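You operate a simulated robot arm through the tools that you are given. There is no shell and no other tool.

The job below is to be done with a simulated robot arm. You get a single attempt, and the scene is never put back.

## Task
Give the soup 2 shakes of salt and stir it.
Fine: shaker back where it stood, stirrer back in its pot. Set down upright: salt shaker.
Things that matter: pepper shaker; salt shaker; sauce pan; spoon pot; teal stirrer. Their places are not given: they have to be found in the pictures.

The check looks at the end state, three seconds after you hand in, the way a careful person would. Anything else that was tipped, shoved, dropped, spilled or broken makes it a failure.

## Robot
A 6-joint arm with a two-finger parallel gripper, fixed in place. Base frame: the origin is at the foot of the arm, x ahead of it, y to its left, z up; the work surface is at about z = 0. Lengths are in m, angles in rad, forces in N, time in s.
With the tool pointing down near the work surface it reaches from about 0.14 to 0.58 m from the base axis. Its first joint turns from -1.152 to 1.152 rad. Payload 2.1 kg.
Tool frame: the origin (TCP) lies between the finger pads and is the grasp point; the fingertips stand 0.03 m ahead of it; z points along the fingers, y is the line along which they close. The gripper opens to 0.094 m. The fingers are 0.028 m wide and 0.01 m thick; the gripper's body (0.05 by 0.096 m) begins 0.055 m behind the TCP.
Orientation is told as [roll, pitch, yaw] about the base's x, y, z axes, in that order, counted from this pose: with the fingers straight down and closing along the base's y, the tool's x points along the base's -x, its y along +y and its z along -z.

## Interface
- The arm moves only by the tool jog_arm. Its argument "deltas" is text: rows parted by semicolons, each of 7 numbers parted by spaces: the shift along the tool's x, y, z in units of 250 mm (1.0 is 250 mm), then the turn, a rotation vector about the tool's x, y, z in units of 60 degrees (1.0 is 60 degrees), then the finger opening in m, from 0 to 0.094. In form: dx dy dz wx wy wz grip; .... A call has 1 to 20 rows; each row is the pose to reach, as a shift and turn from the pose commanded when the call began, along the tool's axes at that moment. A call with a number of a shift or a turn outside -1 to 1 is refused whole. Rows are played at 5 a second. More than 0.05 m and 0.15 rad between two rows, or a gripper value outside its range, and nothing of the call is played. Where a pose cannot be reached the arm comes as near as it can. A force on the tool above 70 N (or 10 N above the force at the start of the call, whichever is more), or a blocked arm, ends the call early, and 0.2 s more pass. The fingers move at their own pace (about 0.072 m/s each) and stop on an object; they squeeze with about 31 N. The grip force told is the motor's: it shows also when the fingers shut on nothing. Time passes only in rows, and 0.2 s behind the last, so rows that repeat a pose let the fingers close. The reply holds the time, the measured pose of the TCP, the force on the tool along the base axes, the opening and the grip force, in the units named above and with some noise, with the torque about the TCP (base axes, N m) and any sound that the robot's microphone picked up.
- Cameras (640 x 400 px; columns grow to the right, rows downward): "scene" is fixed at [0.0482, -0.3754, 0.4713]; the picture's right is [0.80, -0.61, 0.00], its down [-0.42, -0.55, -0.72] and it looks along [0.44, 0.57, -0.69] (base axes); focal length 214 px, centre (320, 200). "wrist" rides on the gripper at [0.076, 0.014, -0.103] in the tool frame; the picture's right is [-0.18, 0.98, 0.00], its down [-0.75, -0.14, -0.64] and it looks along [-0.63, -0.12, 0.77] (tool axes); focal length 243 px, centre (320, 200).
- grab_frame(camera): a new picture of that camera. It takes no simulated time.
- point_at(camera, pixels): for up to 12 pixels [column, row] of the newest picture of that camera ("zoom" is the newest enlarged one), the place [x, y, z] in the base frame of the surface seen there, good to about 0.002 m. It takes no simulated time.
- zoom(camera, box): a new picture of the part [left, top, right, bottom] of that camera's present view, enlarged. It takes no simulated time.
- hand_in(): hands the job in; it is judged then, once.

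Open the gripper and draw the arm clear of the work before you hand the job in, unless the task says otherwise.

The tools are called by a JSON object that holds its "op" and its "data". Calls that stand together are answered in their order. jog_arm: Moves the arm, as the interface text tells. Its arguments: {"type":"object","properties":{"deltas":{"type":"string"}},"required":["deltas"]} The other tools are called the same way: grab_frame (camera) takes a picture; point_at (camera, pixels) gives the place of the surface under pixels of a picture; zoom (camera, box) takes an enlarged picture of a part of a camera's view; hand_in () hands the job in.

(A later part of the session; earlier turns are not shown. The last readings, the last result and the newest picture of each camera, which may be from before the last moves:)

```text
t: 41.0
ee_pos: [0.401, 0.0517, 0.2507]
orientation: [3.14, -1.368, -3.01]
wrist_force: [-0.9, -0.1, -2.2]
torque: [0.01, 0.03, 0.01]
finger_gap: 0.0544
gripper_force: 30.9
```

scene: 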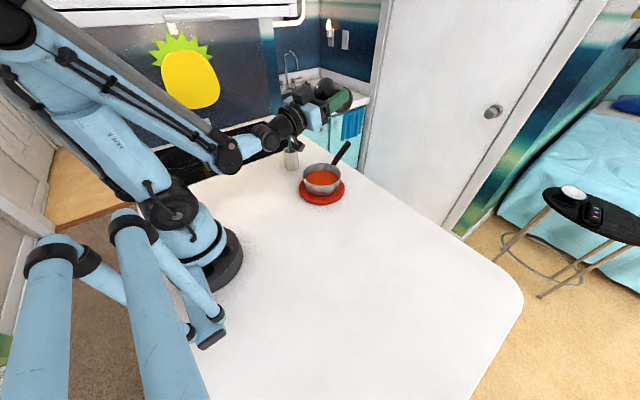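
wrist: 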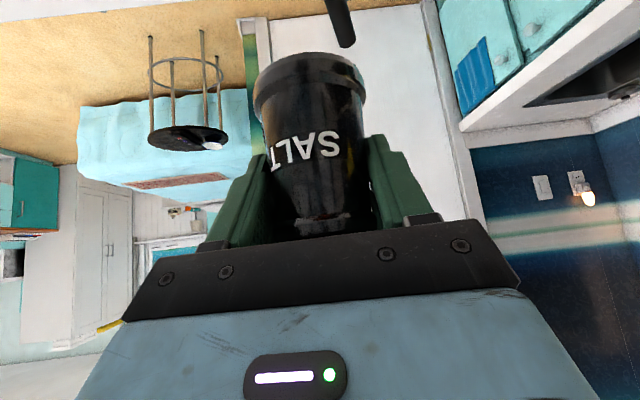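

It reached z≈0.251 cleanly. Now I roll the shaker about the tool axis, first 60°.

{"op": "jog_arm", "data": {"deltas": "0 0 0 0 0 0.1 0.03; 0 0 0 0 0 0.2 0.03; 0 0 0 0 0 0.3 0.03; 0 0 0 0 0 0.4 0.03; 0 0 0 0 0 0.5 0.03; 0 0 0 0 0 0.6 0.03; 0 0 0 0 0 0.7 0.03; 0 0 0 0 0 0.8 0.03; 0 0 0 0 0 0.9 0.03; 0 0 0 0 0 1.0 0.03"}}

{"op": "zoom", "data": {"camera": "scene", "box": [250, 60, 410, 220]}}

```text
t: 43.2
ee_pos: [0.4002, 0.051, 0.2511]
orientation: [1.803, -0.51, -1.556]
wrist_force: [0.4, -0.1, -1.6]
torque: [0.0, 0.04, -0.01]
finger_gap: 0.0546
gripper_force: 31.5
```

```text
2.50 times, centred on (330, 140) of scene
```

zoom: 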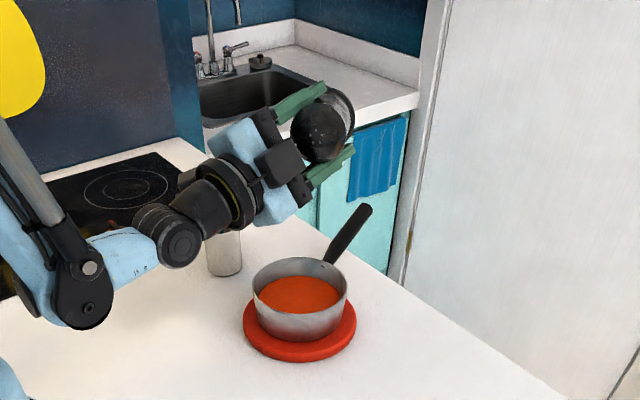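

The shaker cap now faces the scene camera, still firmly held (gap 0.0546). I roll another 60°.

{"op": "jog_arm", "data": {"deltas": "0 0 0 0 0 0.1 0.03; 0 0 0 0 0 0.2 0.03; 0 0 0 0 0 0.3 0.03; 0 0 0 0 0 0.4 0.03; 0 0 0 0 0 0.5 0.03; 0 0 0 0 0 0.6 0.03; 0 0 0 0 0 0.7 0.03; 0 0 0 0 0 0.8 0.03; 0 0 0 0 0 0.9 0.03; 0 0 0 0 0 1.0 0.03"}}

{"op": "zoom", "data": {"camera": "scene", "box": [250, 60, 410, 220]}}

```text
t: 45.4
ee_pos: [0.3998, 0.0508, 0.2502]
orientation: [1.804, 0.514, -1.327]
wrist_force: [-0.1, -0.6, -1.5]
torque: [-0.01, 0.05, -0.04]
finger_gap: 0.0545
gripper_force: 31.5
```

```text
2.50 times, centred on (330, 140) of scene
```

zoom: 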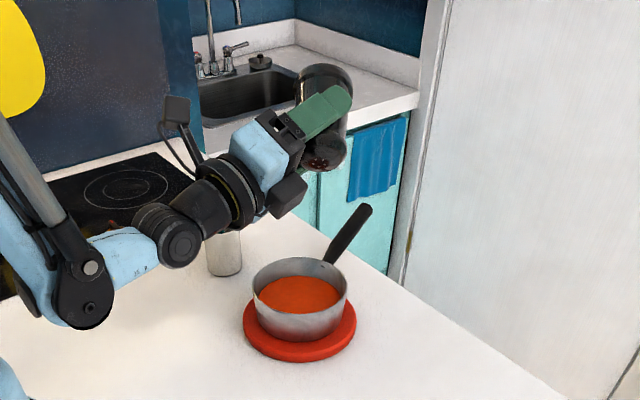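

The cap now points down and sideways, no salt is falling and no sound reported. I roll the last 48°.

{"op": "jog_arm", "data": {"deltas": "0 0 0 0 0 0.1 0.03; 0 0 0 0 0 0.2 0.03; 0 0 0 0 0 0.3 0.03; 0 0 0 0 0 0.4 0.03; 0 0 0 0 0 0.5 0.03; 0 0 0 0 0 0.6 0.03; 0 0 0 0 0 0.7 0.03; 0 0 0 0 0 0.8 0.03; 0 0 0 0 0 0.8 0.03"}}

{"op": "zoom", "data": {"camera": "scene", "box": [250, 60, 410, 220]}}

{"op": "grab_frame", "data": {"camera": "wrist"}}

```text
t: 47.4
ee_pos: [0.3996, 0.0513, 0.2503]
orientation: [2.355, 1.282, -0.679]
wrist_force: [-0.2, -0.1, -1.0]
torque: [-0.01, 0.0, 0.0]
finger_gap: 0.0549
gripper_force: 31.1
```

```text
2.50 times, centred on (330, 140) of scene
```

zoom: 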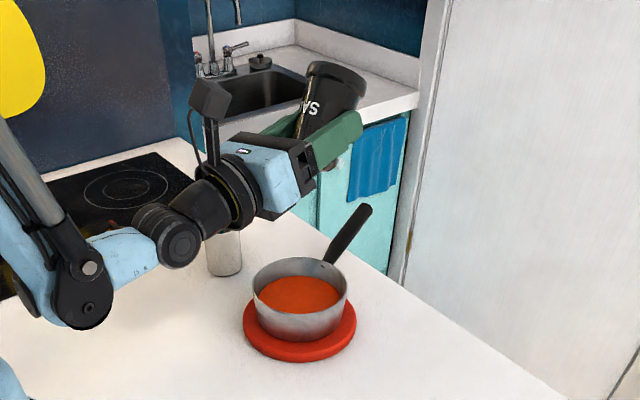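

```text
taken
```

wrist: 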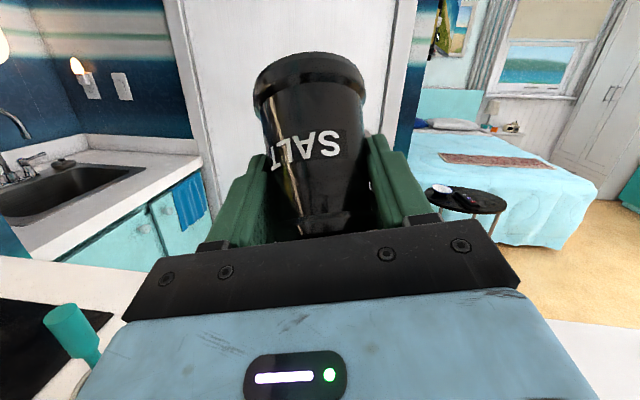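

The shaker is inverted (about 142° tilt) with its mouth over the pan centre, gap 0.0549. I do one sharp shake: 0.04 m up and back down, then see what the microphone and pictures say.

{"op": "jog_arm", "data": {"deltas": "0.1532 0.0326 0.0325 0 0 0 0.03; 0 0 0 0 0 0 0.03; 0 0 0 0 0 0 0.03"}}

{"op": "zoom", "data": {"camera": "scene", "box": [270, 110, 370, 210]}}

```text
t: 48.2
ee_pos: [0.3987, 0.0493, 0.2507]
orientation: [2.35, 1.281, -0.685]
wrist_force: [-0.2, 0.4, -1.3]
torque: [-0.01, 0.01, -0.01]
finger_gap: 0.0547
gripper_force: 30.8
```

```text
4.00 times, centred on (320, 160) of scene
```

zoom: 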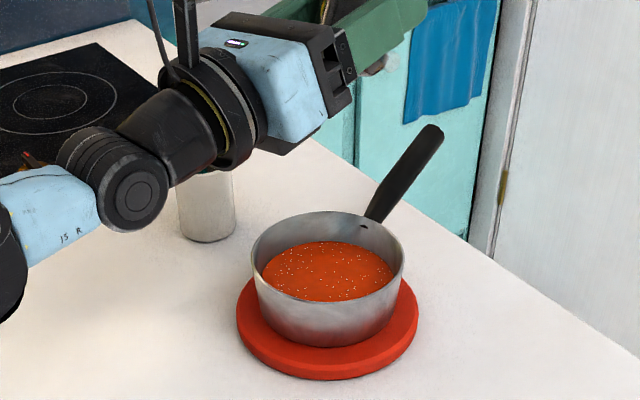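

Salt grains now dot the soup surface, none on the table. I enlarge the soup to judge how much one shake delivered.

{"op": "zoom", "data": {"camera": "scene", "box": [300, 160, 345, 190]}}

{"op": "zoom", "data": {"camera": "scene", "box": [280, 150, 380, 220]}}

```text
13.33 times, centred on (322, 175) of scene
```

zoom: 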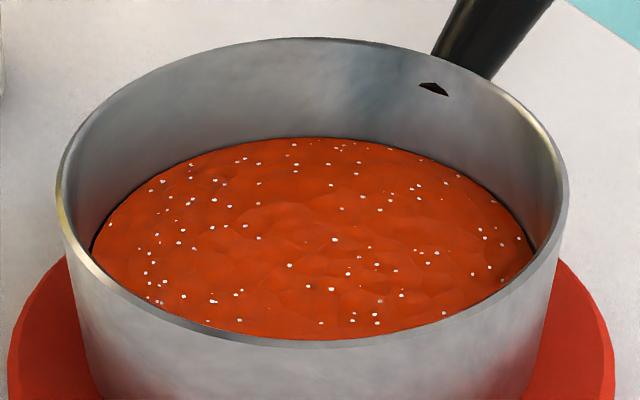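

```text
5.71 times, centred on (330, 185) of scene
```

zoom: 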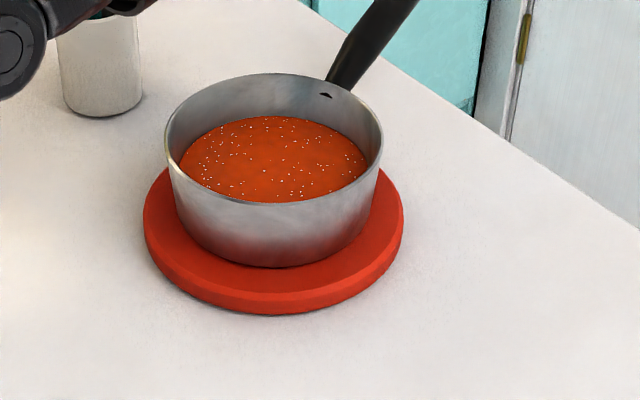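

Roughly 80 grains lie in the soup. I count more exactly with closer views of the left and right halves, to understand what one shake gives.

{"op": "zoom", "data": {"camera": "scene", "box": [305, 168, 322, 186]}}

{"op": "zoom", "data": {"camera": "scene", "box": [322, 168, 339, 186]}}

```text
16.00 times, centred on (314, 177) of scene
```

zoom: 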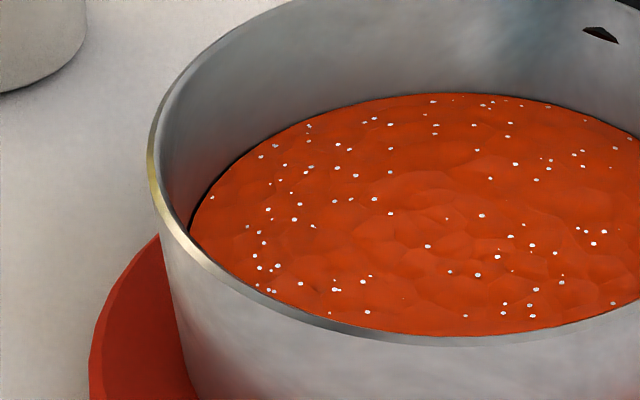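

```text
16.00 times, centred on (330, 177) of scene
```

zoom: 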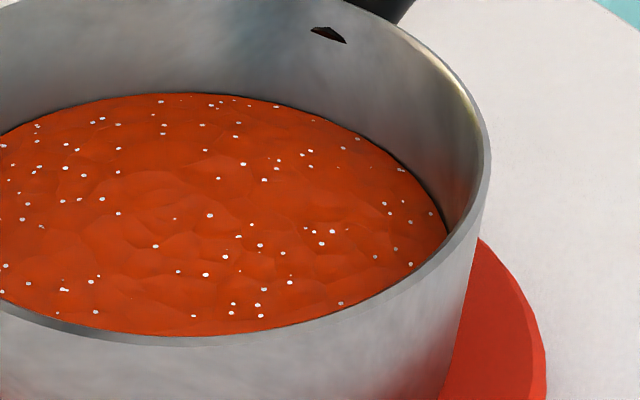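

Grains are evenly spread; the motion gave one clear dose. I do the second, identical shake.

{"op": "jog_arm", "data": {"deltas": "0.1532 0.0326 0.0325 0 0 0 0.03; 0 0 0 0 0 0 0.03; 0 0 0 0 0 0 0.03"}}

{"op": "zoom", "data": {"camera": "scene", "box": [305, 168, 322, 186]}}

{"op": "zoom", "data": {"camera": "scene", "box": [322, 168, 339, 186]}}

{"op": "zoom", "data": {"camera": "scene", "box": [280, 150, 380, 220]}}

```text
t: 49.0
ee_pos: [0.3975, 0.0523, 0.2497]
orientation: [2.35, 1.281, -0.687]
wrist_force: [-0.9, -0.6, -1.9]
torque: [-0.03, 0.0, 0.02]
finger_gap: 0.0546
gripper_force: 30.9
```

```text
16.00 times, centred on (314, 177) of scene
```

zoom: 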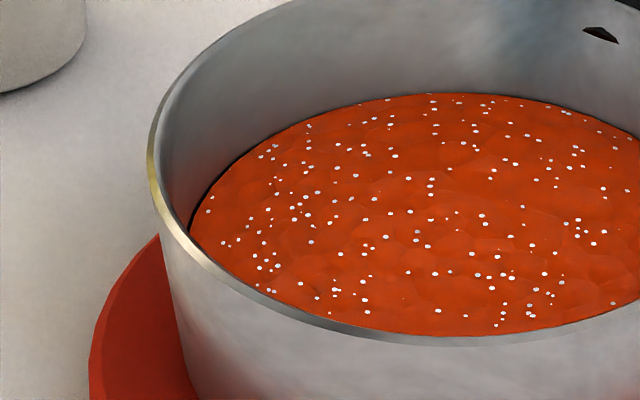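

```text
16.00 times, centred on (330, 177) of scene
```

zoom: 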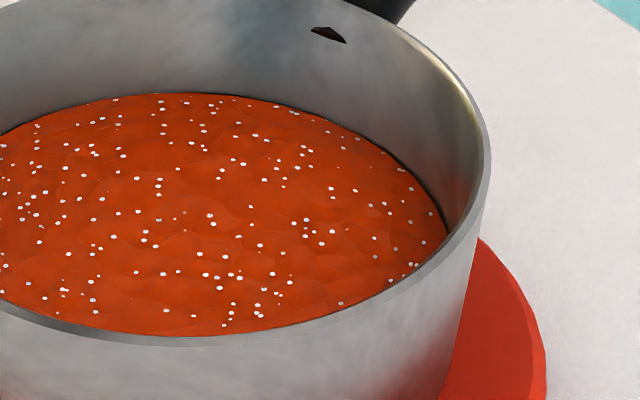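

```text
5.71 times, centred on (330, 185) of scene
```

zoom: 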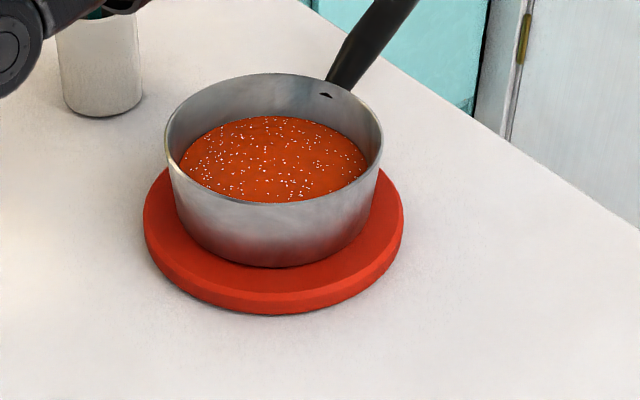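

The grain count has about doubled, nothing on the table: two shakes given. I roll the shaker back slowly, first 48°.

{"op": "jog_arm", "data": {"deltas": "0 0 0 0 0 -0.08 0.03; 0 0 0 0 0 -0.16 0.03; 0 0 0 0 0 -0.24 0.03; 0 0 0 0 0 -0.32 0.03; 0 0 0 0 0 -0.4 0.03; 0 0 0 0 0 -0.48 0.03; 0 0 0 0 0 -0.56 0.03; 0 0 0 0 0 -0.64 0.03; 0 0 0 0 0 -0.72 0.03; 0 0 0 0 0 -0.8 0.03"}}

{"op": "jog_arm", "data": {"deltas": "0 0 0 0 0 -0.1 0.03; 0 0 0 0 0 -0.2 0.03; 0 0 0 0 0 -0.3 0.03; 0 0 0 0 0 -0.4 0.03; 0 0 0 0 0 -0.5 0.03; 0 0 0 0 0 -0.6 0.03; 0 0 0 0 0 -0.7 0.03; 0 0 0 0 0 -0.8 0.03; 0 0 0 0 0 -0.9 0.03; 0 0 0 0 0 -1.0 0.03"}}

{"op": "jog_arm", "data": {"deltas": "0 0 0 0 0 -0.1 0.03; 0 0 0 0 0 -0.2 0.03; 0 0 0 0 0 -0.3 0.03; 0 0 0 0 0 -0.4 0.03; 0 0 0 0 0 -0.5 0.03; 0 0 0 0 0 -0.6 0.03; 0 0 0 0 0 -0.7 0.03; 0 0 0 0 0 -0.8 0.03; 0 0 0 0 0 -0.9 0.03; 0 0 0 0 0 -1.0 0.03; 0 0 0 0 0 -1.0 0.03"}}

{"op": "zoom", "data": {"camera": "scene", "box": [280, 150, 380, 220]}}

```text
t: 51.2
ee_pos: [0.3998, 0.0506, 0.2514]
orientation: [1.804, 0.513, -1.327]
wrist_force: [-0.5, 0.2, -1.3]
torque: [-0.03, 0.02, 0.02]
finger_gap: 0.0547
gripper_force: 31.6
```

```text
t: 53.4
ee_pos: [0.4005, 0.0516, 0.2506]
orientation: [1.802, -0.515, -1.559]
wrist_force: [-0.1, -0.3, -1.0]
torque: [-0.02, 0.0, 0.01]
finger_gap: 0.0547
gripper_force: 31.2
```

```text
t: 55.8
ee_pos: [0.4014, 0.0502, 0.2511]
orientation: [-3.136, -1.368, -3.017]
wrist_force: [-0.4, -0.2, -1.4]
torque: [0.0, 0.02, 0.04]
finger_gap: 0.0547
gripper_force: 30.9
```

```text
5.71 times, centred on (330, 185) of scene
```

zoom: 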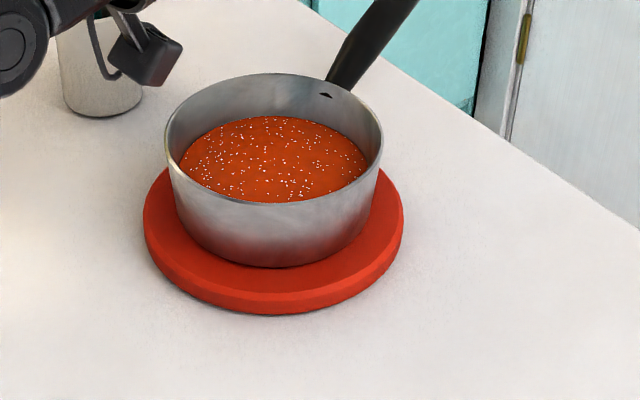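

The shaker is back with its mouth above horizontal, soup unchanged. I raise 0.04 m and pitch the tool back to 41.5° so the shaker is upright.

{"op": "jog_arm", "data": {"deltas": "-0.052 0 0.011 0 0 0 0.03; -0.105 0 0.022 0 0 0 0.03; -0.157 0 0.033 0 0 0 0.03; -0.157 0 0.033 0 0.1 0 0.03; -0.157 0 0.033 0 0.2 0 0.03; -0.157 0 0.033 0 0.3 0 0.03; -0.157 0 0.033 0 0.4 0 0.03; -0.157 0 0.033 0 0.5 0 0.03; -0.157 0 0.033 0 0.6 0 0.03; -0.157 0 0.033 0 0.7 0 0.03; -0.157 0 0.033 0 0.8 0 0.03; -0.157 0 0.033 0 0.9 0 0.03; -0.157 0 0.033 0 1.0 0 0.03; -0.157 0 0.033 0 1.0 0 0.03"}}

{"op": "grab_frame", "data": {"camera": "wrist"}}

{"op": "grab_frame", "data": {"camera": "scene"}}

```text
t: 58.8
ee_pos: [0.4024, 0.0507, 0.2905]
orientation: [0.001, -0.723, 0.127]
wrist_force: [-0.6, -0.2, -1.2]
torque: [-0.01, 0.0, -0.02]
finger_gap: 0.0547
gripper_force: 30.7
```

```text
taken
```

wrist: 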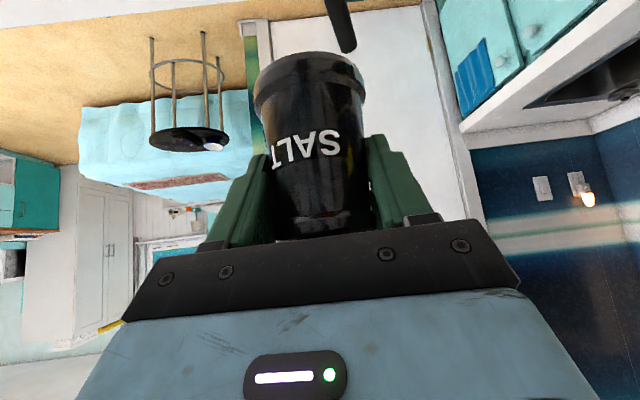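

```text
taken
```

scene: 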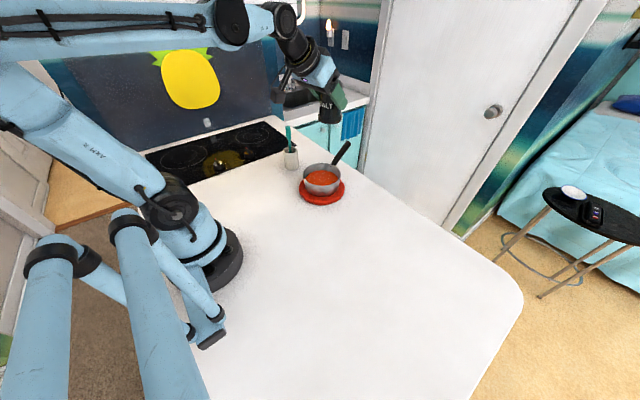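

The shaker sits in the grip exactly as before. I carry it back along the reverse path to above its original spot.

{"op": "jog_arm", "data": {"deltas": "0.0456 -0.0639 0.0034 0.0287 0 0.0325 0.03; 0.0913 -0.1278 0.0068 0.0574 0 0.0649 0.03; 0.1369 -0.1916 0.0101 0.0861 0 0.0974 0.03; 0.1826 -0.2555 0.0135 0.1148 0 0.1298 0.03; 0.2282 -0.3194 0.0169 0.1436 0 0.1623 0.03; 0.2738 -0.3833 0.0203 0.1723 0 0.1948 0.03; 0.3195 -0.4472 0.0237 0.201 0 0.2272 0.03; 0.3651 -0.511 0.027 0.2297 0 0.2597 0.03; 0.4108 -0.5749 0.0304 0.2584 0 0.2921 0.03; 0.4564 -0.6388 0.0338 0.2871 0 0.3246 0.03; 0.4564 -0.6388 0.0338 0.2871 0 0.3246 0.03"}}

{"op": "grab_frame", "data": {"camera": "wrist"}}

```text
t: 61.2
ee_pos: [0.3422, -0.119, 0.2094]
orientation: [0.002, -0.726, -0.329]
wrist_force: [-0.6, -0.1, -1.5]
torque: [0.01, -0.01, 0.0]
finger_gap: 0.0548
gripper_force: 31.0
```

```text
taken
```

wrist: 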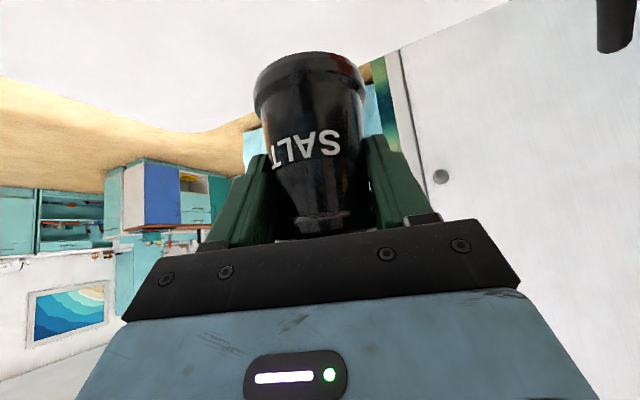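

Back at (0.342, -0.119, 0.209), matching the lift point. I lower it 0.15 m back to the table, slowing at the end.

{"op": "jog_arm", "data": {"deltas": "0.08 0 0.09 0 0 0 0.03; 0.159 0 0.18 0 0 0 0.03; 0.2386 0 0.2696 0 0 0 0.03; 0.318 0 0.3595 0 0 0 0.03; 0.36 0 0.407 0 0 0 0.03; 0.382 0 0.432 0 0 0 0.03; 0.39 0 0.441 0 0 0 0.03; 0.3976 0 0.4494 0 0 0 0.03; 0.3976 0 0.4494 0 0 0 0.03"}}

{"op": "zoom", "data": {"camera": "scene", "box": [300, 160, 400, 250]}}

{"op": "grab_frame", "data": {"camera": "wrist"}}

```text
t: 63.2
ee_pos: [0.3412, -0.1196, 0.0595]
orientation: [0.003, -0.73, -0.326]
wrist_force: [-9.9, 4.6, 27.4]
torque: [-0.15, -0.37, 0.03]
finger_gap: 0.0549
gripper_force: 31.2
```

```text
4.44 times, centred on (350, 205) of scene
```

zoom: 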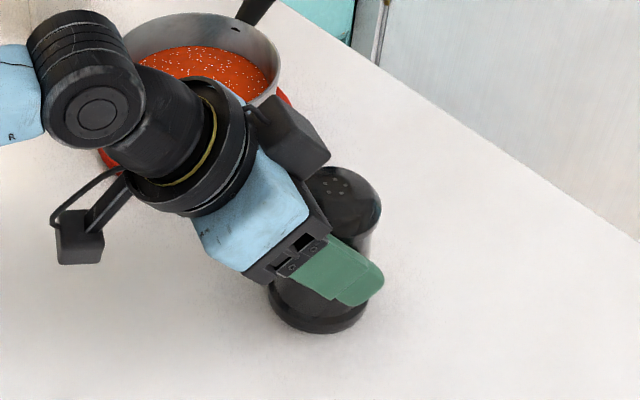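

```text
taken
```

wrist: 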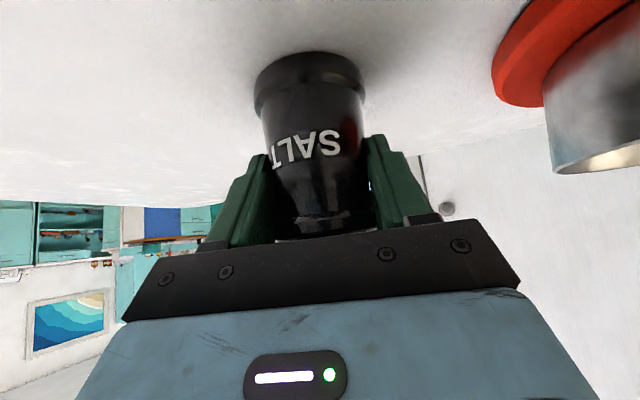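

The table is touched with 27 N, so I'm pressing slightly. I raise by about 1 mm to relieve the force before releasing.

{"op": "jog_arm", "data": {"deltas": "-0.0027 0 -0.003 0 0 0 0.03; -0.0027 0 -0.003 0 0 0 0.03"}}

```text
t: 63.8
ee_pos: [0.3417, -0.1188, 0.0612]
orientation: [0.001, -0.725, -0.328]
wrist_force: [-0.3, 0.1, -2.2]
torque: [-0.01, 0.0, -0.01]
finger_gap: 0.0547
gripper_force: 31.3
```

Now the force is only the shaker's weight (-2.2 N), so it hangs a fraction of a mm up. I lower about 0.4 mm and open the fingers.

{"op": "jog_arm", "data": {"deltas": "0.0012 0 0.0013 0 0 0 0.03; 0.0012 0 0.0013 0 0 0 0.057; 0.0012 0 0.0013 0 0 0 0.062; 0.0012 0 0.0013 0 0 0 0.075; 0.0012 0 0.0013 0 0 0 0.094; 0.0012 0 0.0013 0 0 0 0.094; 0.0012 0 0.0013 0 0 0 0.094"}}

{"op": "grab_frame", "data": {"camera": "wrist"}}

```text
t: 65.4
ee_pos: [0.3424, -0.1173, 0.0607]
orientation: [0.001, -0.726, -0.326]
wrist_force: [0.5, -0.9, 0.3]
torque: [0.01, 0.0, -0.01]
finger_gap: 0.0942
gripper_force: 0.1
```

```text
taken
```

wrist: 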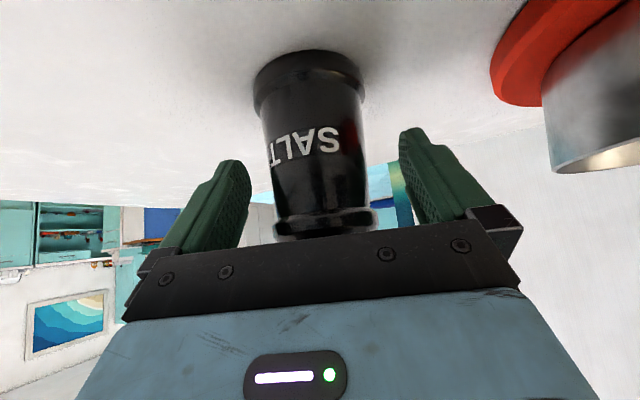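

The shaker stands free between the fingers. I withdraw straight up 0.15 m and check it.

{"op": "jog_arm", "data": {"deltas": "-0.053 0 -0.06 0 0 0 0.094; -0.106 0 -0.12 0 0 0 0.094; -0.159 0 -0.18 0 0 0 0.094; -0.2386 0 -0.2696 0 0 0 0.094; -0.318 0 -0.3595 0 0 0 0.094; -0.3976 0 -0.4494 0 0 0 0.094; -0.3976 0 -0.4494 0 0 0 0.094"}}

{"op": "zoom", "data": {"camera": "scene", "box": [310, 180, 390, 240]}}

```text
t: 67.0
ee_pos: [0.3416, -0.116, 0.2089]
orientation: [0.001, -0.728, -0.327]
wrist_force: [0.3, 0.1, 0.1]
torque: [0.0, 0.0, -0.03]
finger_gap: 0.0939
gripper_force: 0.1
```

```text
6.67 times, centred on (350, 210) of scene
```

zoom: 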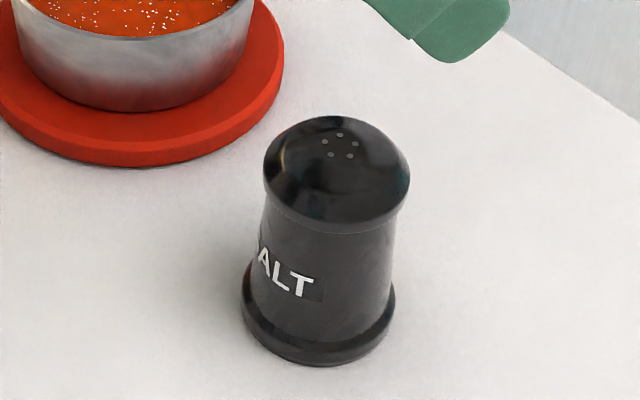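

The shaker stands upright, within ~3 mm of its old place. Next the stirrer: I enlarge the spoon pot to see its shape.

{"op": "zoom", "data": {"camera": "scene", "box": [270, 110, 320, 180]}}

{"op": "grab_frame", "data": {"camera": "scene"}}

```text
5.71 times, centred on (295, 145) of scene
```

zoom: 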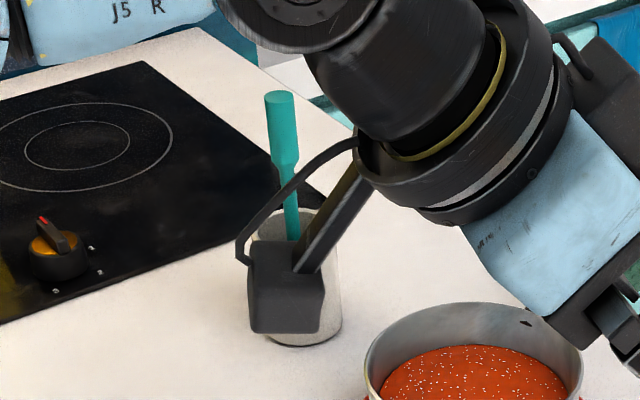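

```text
taken
```

scene: 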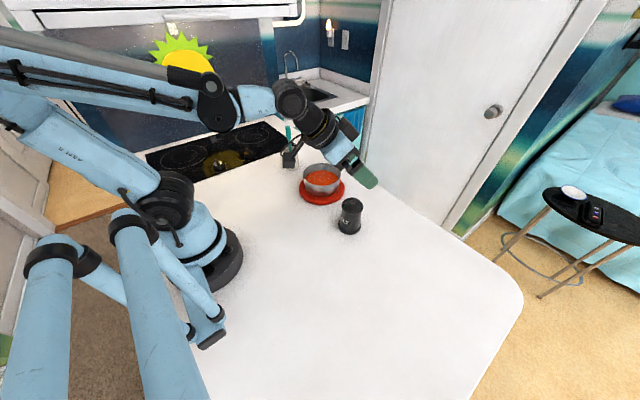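

The stirrer has a round handle about 0.017 m thick at the top (z up to 0.16). I first raise and bring the tool back to pointing straight down.

{"op": "jog_arm", "data": {"deltas": "-0.08 0 -0.09 0 0 0 0.094; -0.159 0 -0.18 0 0 0 0.094; -0.2385 0 -0.2696 0 0.1 0 0.094; -0.2385 0 -0.2696 0 0.2 0 0.094; -0.2385 0 -0.2696 0 0.3 0 0.094; -0.2385 0 -0.2696 0 0.4 0 0.094; -0.2385 0 -0.2696 0 0.5 0 0.094; -0.2385 0 -0.2696 0 0.6 0 0.094; -0.2385 0 -0.2696 0 0.6917 0 0.094; -0.2385 0 -0.2696 0 0.6917 0 0.094"}}

```text
t: 69.2
ee_pos: [0.3423, -0.1185, 0.2994]
orientation: [0.002, -0.001, -0.325]
wrist_force: [0.7, 0.2, 0.9]
torque: [0.0, -0.02, 0.02]
finger_gap: 0.0941
gripper_force: 0.2
```

The tool is vertical at (0.342, -0.118, 0.299). I move across at this height toward the stirrer in two legs, turning the yaw toward 20°.

{"op": "jog_arm", "data": {"deltas": "0.028 0.109 0 0 0 -0.052 0.094; 0.056 0.218 0 0 0 -0.104 0.094; 0.084 0.3275 0 0 0 -0.156 0.094; 0.112 0.437 0 0 0 -0.208 0.094; 0.14 0.546 0 0 0 -0.26 0.094; 0.168 0.655 0 0 0 -0.3117 0.094; 0.168 0.655 0 0 0 -0.3117 0.094"}}

{"op": "jog_arm", "data": {"deltas": "-0.007 0.109 0.027 0 0 -0.055 0.094; -0.015 0.218 0.053 0 0 -0.111 0.094; -0.022 0.327 0.08 0 0 -0.167 0.094; -0.029 0.436 0.107 0 0 -0.222 0.094; -0.037 0.545 0.133 0 0 -0.278 0.094; -0.044 0.654 0.16 0 0 -0.333 0.094; -0.044 0.654 0.16 0 0 -0.333 0.094"}}

{"op": "grab_frame", "data": {"camera": "wrist"}}

{"op": "grab_frame", "data": {"camera": "scene"}}

```text
t: 70.8
ee_pos: [0.3532, 0.0509, 0.3001]
orientation: [0.0, -0.002, 0.002]
wrist_force: [0.8, 1.0, 0.0]
torque: [-0.02, -0.01, 0.02]
finger_gap: 0.094
gripper_force: 0.0
```

```text
t: 72.4
ee_pos: [0.3666, 0.2151, 0.2596]
orientation: [0.0, -0.001, 0.352]
wrist_force: [0.2, -0.4, 0.7]
torque: [0.01, -0.03, 0.04]
finger_gap: 0.0938
gripper_force: 0.1
```

```text
taken
```

wrist: 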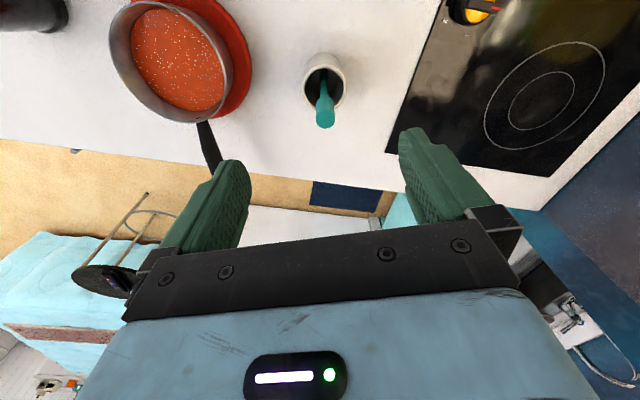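

```text
taken
```

scene: 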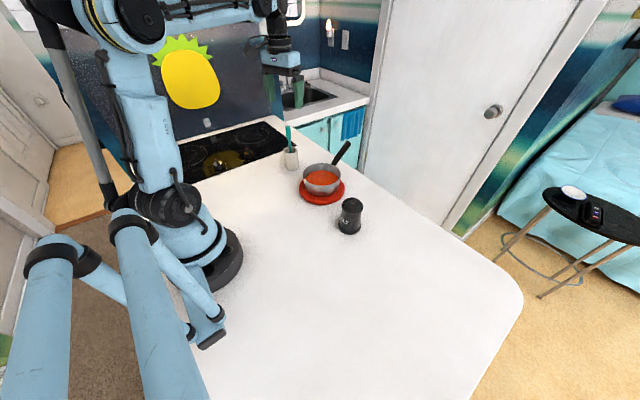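

The stirrer top shows at (325,122) in the wrist view, between the fingers. I measure its top, its shaft and the pot rim.

{"op": "zoom", "data": {"camera": "wrist", "box": [285, 40, 365, 140]}}

{"op": "point_at", "data": {"camera": "wrist", "pixels": [[325, 121], [318, 120], [333, 120], [325, 127], [325, 112], [325, 104], [323, 90], [322, 80], [306, 85], [342, 85], [324, 57], [324, 68]]}}

{"op": "zoom", "data": {"camera": "scene", "box": [270, 110, 320, 180]}}

```text
4.00 times, centred on (325, 90) of wrist
```

zoom: 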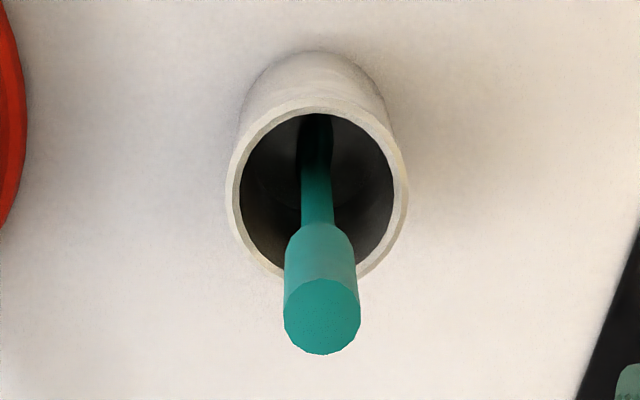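

```text
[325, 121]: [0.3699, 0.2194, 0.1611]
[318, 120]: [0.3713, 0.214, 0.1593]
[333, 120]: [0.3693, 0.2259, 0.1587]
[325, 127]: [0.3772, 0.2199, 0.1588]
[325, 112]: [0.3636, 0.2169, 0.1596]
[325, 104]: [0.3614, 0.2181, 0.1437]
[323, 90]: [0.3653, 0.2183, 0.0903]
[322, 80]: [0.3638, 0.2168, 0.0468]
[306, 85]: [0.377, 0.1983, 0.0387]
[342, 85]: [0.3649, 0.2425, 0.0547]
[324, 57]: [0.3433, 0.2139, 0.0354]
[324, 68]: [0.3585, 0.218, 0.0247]
```

```text
5.71 times, centred on (295, 145) of scene
```

zoom: 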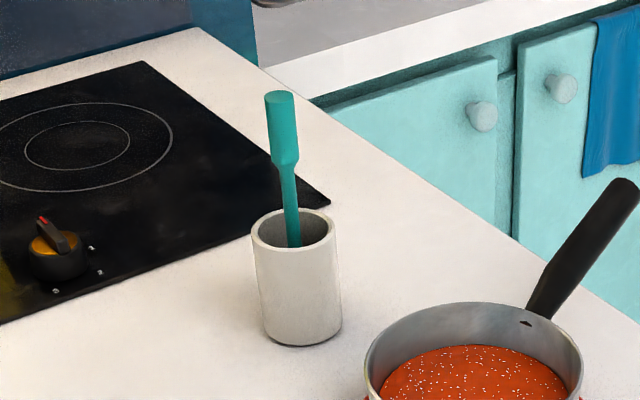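

The stirrer's axis is vertical at about (0.370, 0.2195), top at 0.160; pot centre (0.370, 0.218), rim z≈0.073. I descend over the handle to TCP z≈0.138, fingers either side.

{"op": "jog_arm", "data": {"deltas": "-0.019 0.0116 0.08 0 0 0 0.094; -0.019 0.0116 0.16 0 0 0 0.094; -0.019 0.0116 0.24 0 0 0 0.094; -0.019 0.0116 0.32 0 0 0 0.094; -0.019 0.0116 0.4 0 0 0 0.094; -0.019 0.0116 0.486 0 0 0 0.094; -0.019 0.0116 0.486 0 0 0 0.094"}}

{"op": "grab_frame", "data": {"camera": "wrist"}}

{"op": "zoom", "data": {"camera": "scene", "box": [250, 100, 340, 180]}}

```text
t: 74.0
ee_pos: [0.3666, 0.2184, 0.1382]
orientation: [0.0, 0.0, 0.348]
wrist_force: [-0.3, -0.2, 0.2]
torque: [0.01, 0.01, 0.0]
finger_gap: 0.094
gripper_force: 0.0
```

```text
taken
```

wrist: 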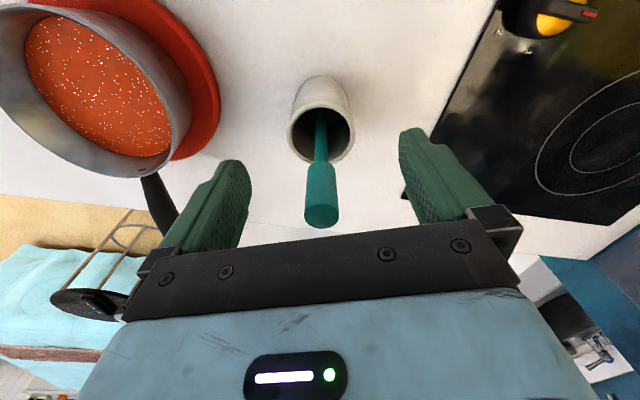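

```text
5.00 times, centred on (295, 140) of scene
```

zoom: 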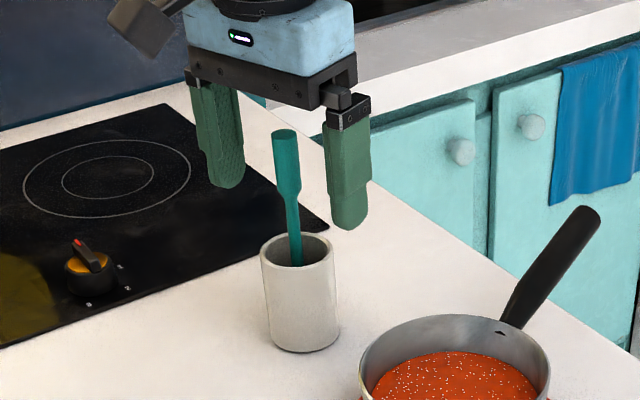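

The handle sits centred between the fingers (top at (321,214), as expected). I close on it.

{"op": "jog_arm", "data": {"deltas": "0 0 0 0 0 0 0.06; 0 0 0 0 0 0 0.035; 0 0 0 0 0 0 0.02; 0 0 0 0 0 0 0.005; 0 0 0 0 0 0 0.005; 0 0 0 0 0 0 0.005; 0 0 0 0 0 0 0.005"}}

{"op": "grab_frame", "data": {"camera": "wrist"}}

```text
t: 75.6
ee_pos: [0.3661, 0.2181, 0.1394]
orientation: [0.001, -0.002, 0.35]
wrist_force: [-0.8, -0.7, 0.1]
torque: [-0.1, -0.01, -0.01]
finger_gap: 0.0151
gripper_force: 31.3
```

```text
taken
```

wrist: 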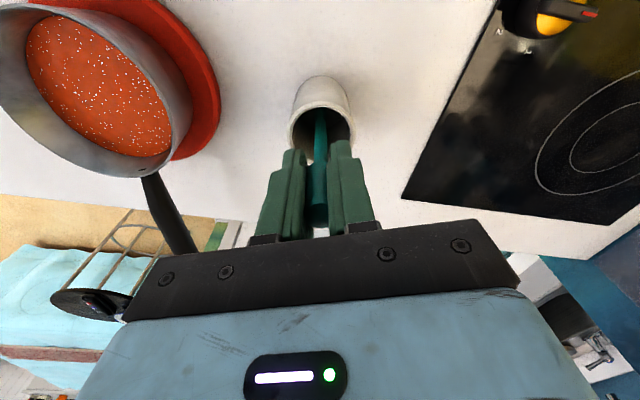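

The handle is held (gap 0.0151, 31 N). I lift it straight up 0.12 m out of the pot.

{"op": "jog_arm", "data": {"deltas": "0 0 -0.04 0 0 0 0.005; 0 0 -0.08 0 0 0 0.005; 0 0 -0.16 0 0 0 0.005; 0 0 -0.24 0 0 0 0.005; 0 0 -0.32 0 0 0 0.005; 0 0 -0.4 0 0 0 0.005; 0 0 -0.48 0 0 0 0.005; 0 0 -0.48 0 0 0 0.005"}}

{"op": "zoom", "data": {"camera": "scene", "box": [240, 80, 360, 200]}}

{"op": "grab_frame", "data": {"camera": "wrist"}}

```text
t: 77.4
ee_pos: [0.3675, 0.219, 0.2583]
orientation: [-0.001, -0.002, 0.35]
wrist_force: [-0.5, -0.6, 0.5]
torque: [-0.02, -0.02, 0.0]
finger_gap: 0.0156
gripper_force: 30.9
```

```text
3.33 times, centred on (300, 140) of scene
```

zoom: 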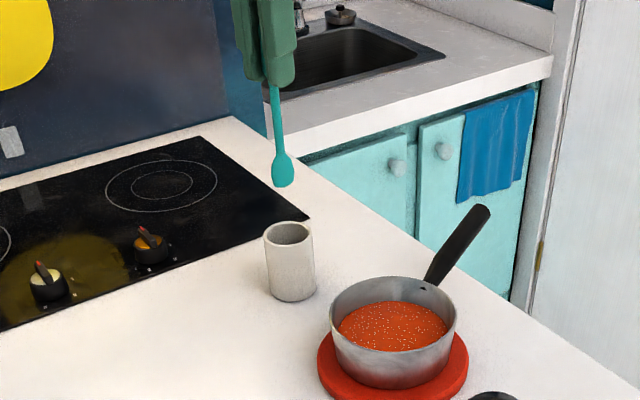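

```text
taken
```

wrist: 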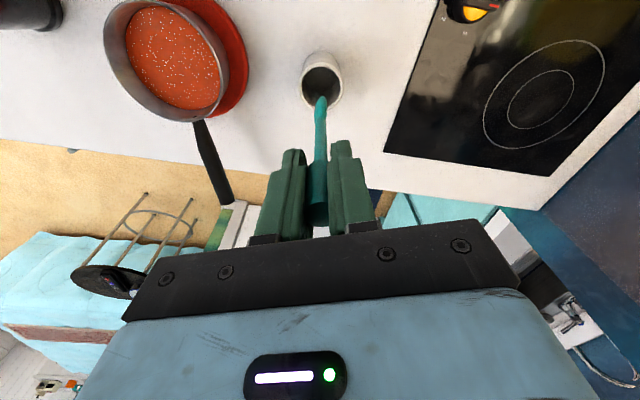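

The stirrer is out, with a small paddle at its lower end. I measure its tip and paddle.

{"op": "zoom", "data": {"camera": "scene", "box": [300, 90, 350, 140]}}

{"op": "zoom", "data": {"camera": "scene", "box": [260, 90, 330, 150]}}

```text
8.00 times, centred on (325, 115) of scene
```

zoom: 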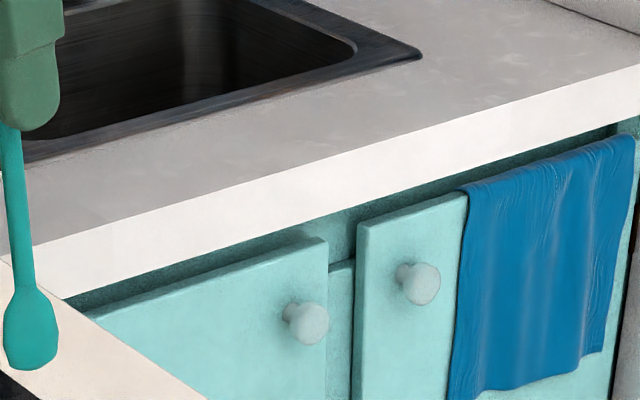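

```text
6.67 times, centred on (295, 120) of scene
```

zoom: 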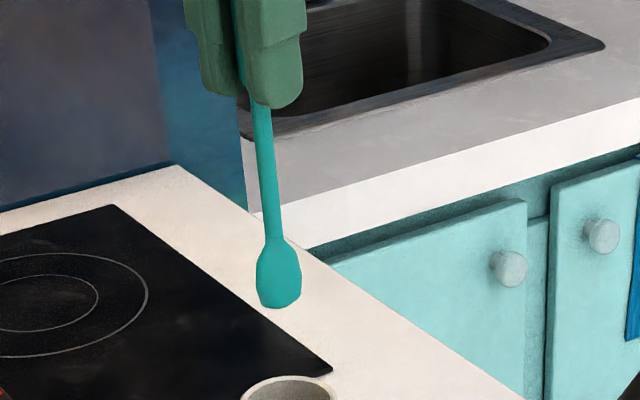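

{"op": "point_at", "data": {"camera": "zoom", "pixels": [[279, 304], [279, 290], [259, 280], [299, 280], [279, 260], [275, 235], [268, 190], [262, 150], [258, 115], [265, 300], [292, 300], [279, 307]]}}

```text
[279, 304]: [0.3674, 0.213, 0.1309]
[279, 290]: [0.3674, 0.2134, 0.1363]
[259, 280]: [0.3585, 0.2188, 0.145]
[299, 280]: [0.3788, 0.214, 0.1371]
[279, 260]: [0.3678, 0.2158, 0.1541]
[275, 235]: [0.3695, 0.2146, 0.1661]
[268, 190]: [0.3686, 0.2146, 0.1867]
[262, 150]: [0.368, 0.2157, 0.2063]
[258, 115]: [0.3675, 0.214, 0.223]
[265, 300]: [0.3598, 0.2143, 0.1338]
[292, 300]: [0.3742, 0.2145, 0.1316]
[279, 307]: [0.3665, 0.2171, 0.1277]
```

The paddle tip hangs 0.129 m below the TCP, straight under it, about 0.022 wide. I carry it at this height to above the pan centre (0.3775, 0.047).

{"op": "jog_arm", "data": {"deltas": "0.028 -0.094 0 0 0 0 0.005; 0.056 -0.188 0 0 0 0 0.005; 0.085 -0.282 0 0 0 0 0.005; 0.113 -0.376 0 0 0 0 0.005; 0.141 -0.47 0 0 0 0 0.005; 0.169 -0.564 0 0 0 0 0.005; 0.1976 -0.658 0 0 0 0 0.005; 0.1976 -0.658 0 0 0 0 0.005"}}

{"op": "grab_frame", "data": {"camera": "wrist"}}

{"op": "zoom", "data": {"camera": "scene", "box": [270, 110, 370, 210]}}

```text
t: 79.2
ee_pos: [0.3796, 0.0482, 0.2578]
orientation: [0.0, -0.002, 0.35]
wrist_force: [0.8, -0.1, -0.3]
torque: [-0.01, 0.0, -0.01]
finger_gap: 0.0155
gripper_force: 31.0
```

```text
taken
```

wrist: 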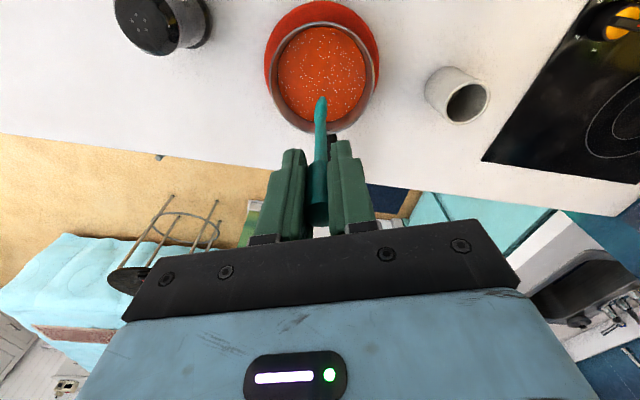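

```text
4.00 times, centred on (320, 160) of scene
```

zoom: 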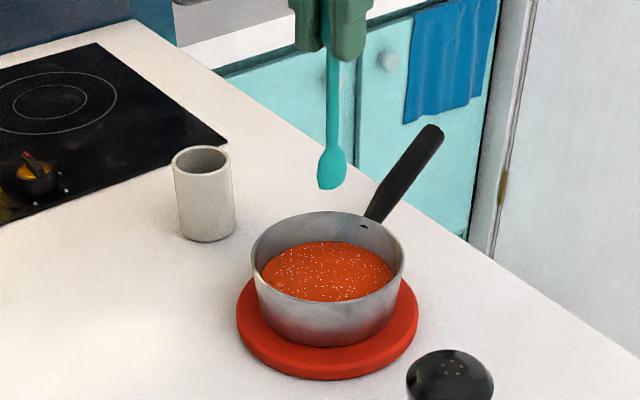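

The paddle hangs over the pan. I verify the pan's centre from the wrist view with a few rim and soup points before going in.

{"op": "point_at", "data": {"camera": "wrist", "pixels": [[270, 78], [377, 78], [322, 24], [300, 126], [350, 124], [279, 68], [366, 68], [322, 30], [295, 118], [355, 112], [321, 99], [321, 110]]}}

```text
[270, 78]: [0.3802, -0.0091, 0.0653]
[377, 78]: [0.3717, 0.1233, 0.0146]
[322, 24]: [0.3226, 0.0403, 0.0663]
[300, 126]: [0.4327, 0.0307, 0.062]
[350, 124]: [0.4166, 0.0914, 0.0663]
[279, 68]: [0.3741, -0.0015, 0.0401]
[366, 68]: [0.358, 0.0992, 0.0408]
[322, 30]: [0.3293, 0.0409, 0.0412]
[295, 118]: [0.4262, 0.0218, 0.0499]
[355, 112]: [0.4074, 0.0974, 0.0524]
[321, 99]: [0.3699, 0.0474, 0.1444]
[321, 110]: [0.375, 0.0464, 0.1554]
```

Pan centre (0.3785, 0.048) with inner radius ≈0.05 at soup level; the TCP reads (0.3796, 0.0482), so it's centred. I lower the paddle into the soup until the tip is at about z=0.027.

{"op": "jog_arm", "data": {"deltas": "0 0 0.08 0 0 0 0.005; 0 0 0.16 0 0 0 0.005; 0 0 0.24 0 0 0 0.005; 0 0 0.3 0 0 0 0.005; 0 0 0.35 0 0 0 0.005; 0 0 0.38 0 0 0 0.005; 0 0 0.405 0 0 0 0.005; 0 0 0.405 0 0 0 0.005"}}

{"op": "zoom", "data": {"camera": "scene", "box": [280, 140, 370, 210]}}

{"op": "grab_frame", "data": {"camera": "wrist"}}

```text
t: 81.0
ee_pos: [0.3788, 0.0465, 0.1574]
orientation: [0.0, -0.002, 0.349]
wrist_force: [-0.1, 0.1, 0.4]
torque: [0.02, 0.01, -0.03]
finger_gap: 0.0154
gripper_force: 30.7
```

```text
5.71 times, centred on (325, 175) of scene
```

zoom: 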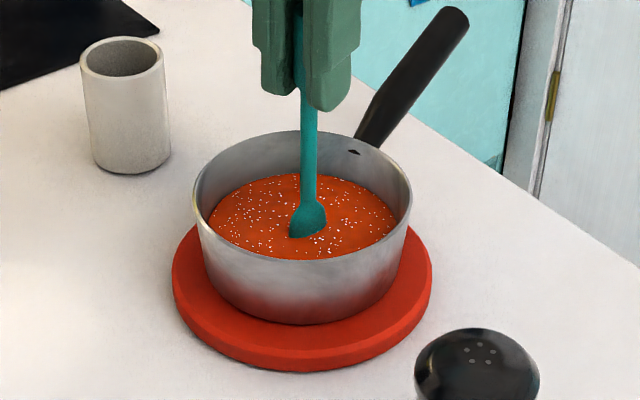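

```text
taken
```

wrist: 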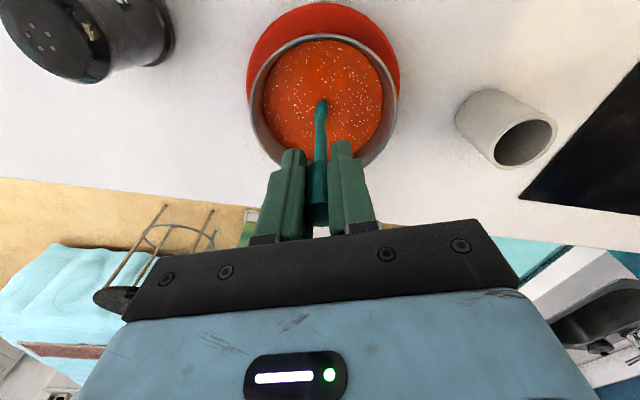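

The paddle is in the soup at the middle, no contact forces. I stir in circles of radius 0.024 m (about 1.8 turns), ending at the centre.

{"op": "jog_arm", "data": {"deltas": "0.096 0 0 0 0 0 0.005; 0.0777 0.0564 0 0 0 0 0.005; 0.0297 0.0913 0 0 0 0 0.005; -0.0297 0.0913 0 0 0 0 0.005; -0.0777 0.0564 0 0 0 0 0.005; -0.096 0 0 0 0 0 0.005; -0.0777 -0.0564 0 0 0 0 0.005; -0.0297 -0.0913 0 0 0 0 0.005; 0.0297 -0.0913 0 0 0 0 0.005; 0.0777 -0.0564 0 0 0 0 0.005; 0.096 0 0 0 0 0 0.005; 0.0777 0.0564 0 0 0 0 0.005; 0.0297 0.0913 0 0 0 0 0.005; -0.0297 0.0913 0 0 0 0 0.005; -0.0777 0.0564 0 0 0 0 0.005; -0.096 0 0 0 0 0 0.005; -0.0777 -0.0564 0 0 0 0 0.005; -0.0297 -0.0913 0 0 0 0 0.005; 0.0297 -0.0913 0 0 0 0 0.005; 0 0 0 0 0 0 0.005"}}

{"op": "zoom", "data": {"camera": "scene", "box": [280, 140, 370, 210]}}

```text
t: 85.2
ee_pos: [0.3789, 0.0443, 0.1573]
orientation: [0.0, -0.001, 0.348]
wrist_force: [-0.6, 0.2, -0.5]
torque: [-0.01, 0.02, 0.01]
finger_gap: 0.0155
gripper_force: 30.9
```

```text
5.71 times, centred on (325, 175) of scene
```

zoom: 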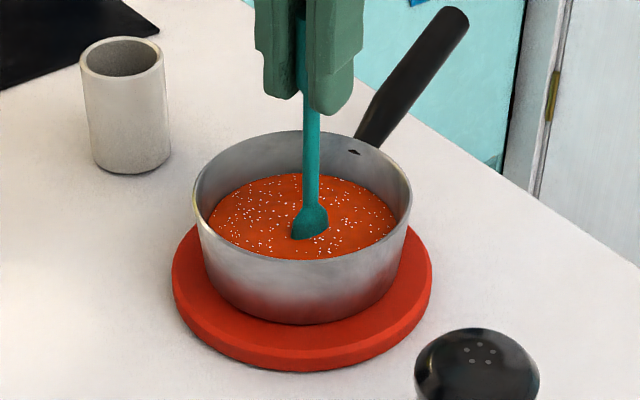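

The pan stayed put; the grains are still visible on top. I stir again with a full set of turns.

{"op": "jog_arm", "data": {"deltas": "0.096 0 0 0 0 0 0.005; 0.0777 0.0564 0 0 0 0 0.005; 0.0297 0.0913 0 0 0 0 0.005; -0.0297 0.0913 0 0 0 0 0.005; -0.0777 0.0564 0 0 0 0 0.005; -0.096 0 0 0 0 0 0.005; -0.0777 -0.0564 0 0 0 0 0.005; -0.0297 -0.0913 0 0 0 0 0.005; 0.0297 -0.0913 0 0 0 0 0.005; 0.0777 -0.0564 0 0 0 0 0.005; 0.096 0 0 0 0 0 0.005; 0.0777 0.0564 0 0 0 0 0.005; 0.0297 0.0913 0 0 0 0 0.005; -0.0297 0.0913 0 0 0 0 0.005; -0.0777 0.0564 0 0 0 0 0.005; -0.096 0 0 0 0 0 0.005; -0.0777 -0.0564 0 0 0 0 0.005; -0.0297 -0.0913 0 0 0 0 0.005; 0.0297 -0.0913 0 0 0 0 0.005; 0 0 0 0 0 0 0.005"}}

{"op": "zoom", "data": {"camera": "scene", "box": [280, 140, 370, 210]}}

```text
t: 89.4
ee_pos: [0.3765, 0.0456, 0.1556]
orientation: [0.002, -0.004, 0.349]
wrist_force: [0.2, 0.5, 0.1]
torque: [0.02, 0.01, 0.0]
finger_gap: 0.0156
gripper_force: 30.8
```

```text
5.71 times, centred on (325, 175) of scene
```

zoom: 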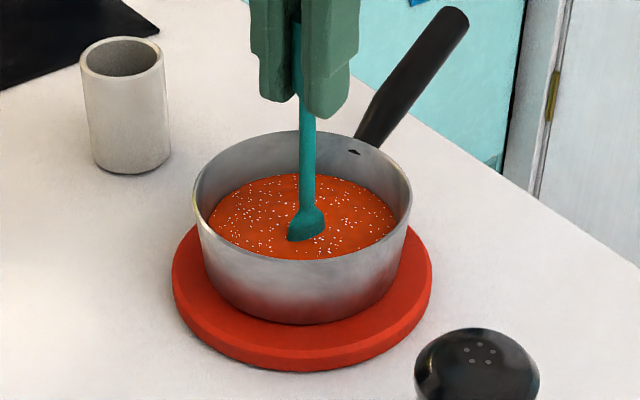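

I compare the soup surface closely with the pre-stir picture to see whether stirring has changed the grains.

{"op": "zoom", "data": {"camera": "scene", "box": [305, 168, 322, 186]}}

{"op": "zoom", "data": {"camera": "scene", "box": [322, 168, 339, 186]}}

```text
16.00 times, centred on (314, 177) of scene
```

zoom: 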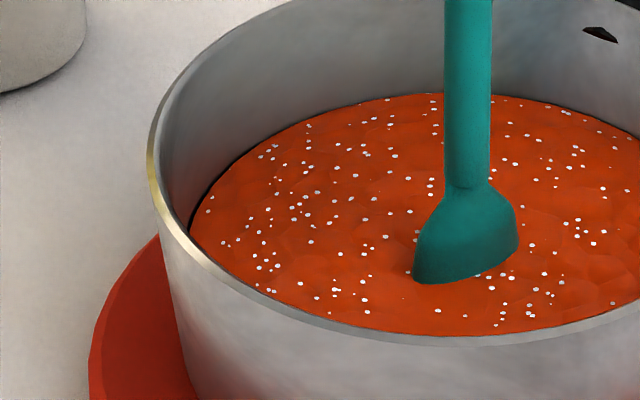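

```text
16.00 times, centred on (330, 177) of scene
```

zoom: 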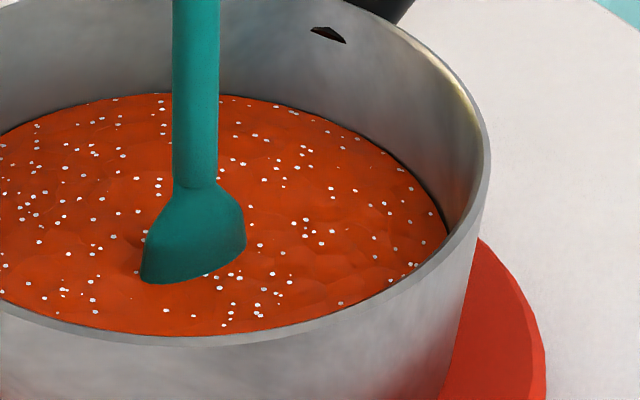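

The grains look unchanged, so to be sure the stirring counts I go a little deeper (4 mm, tip near z≈0.023) and check for floor contact.

{"op": "jog_arm", "data": {"deltas": "0 0 0.008 0 0 0 0.005; 0 0 0.016 0 0 0 0.005; 0 0 0.016 0 0 0 0.005"}}

```text
t: 90.2
ee_pos: [0.3775, 0.0441, 0.1533]
orientation: [0.0, -0.001, 0.351]
wrist_force: [0.0, 0.4, 0.5]
torque: [0.0, 0.0, 0.03]
finger_gap: 0.0155
gripper_force: 30.6
```

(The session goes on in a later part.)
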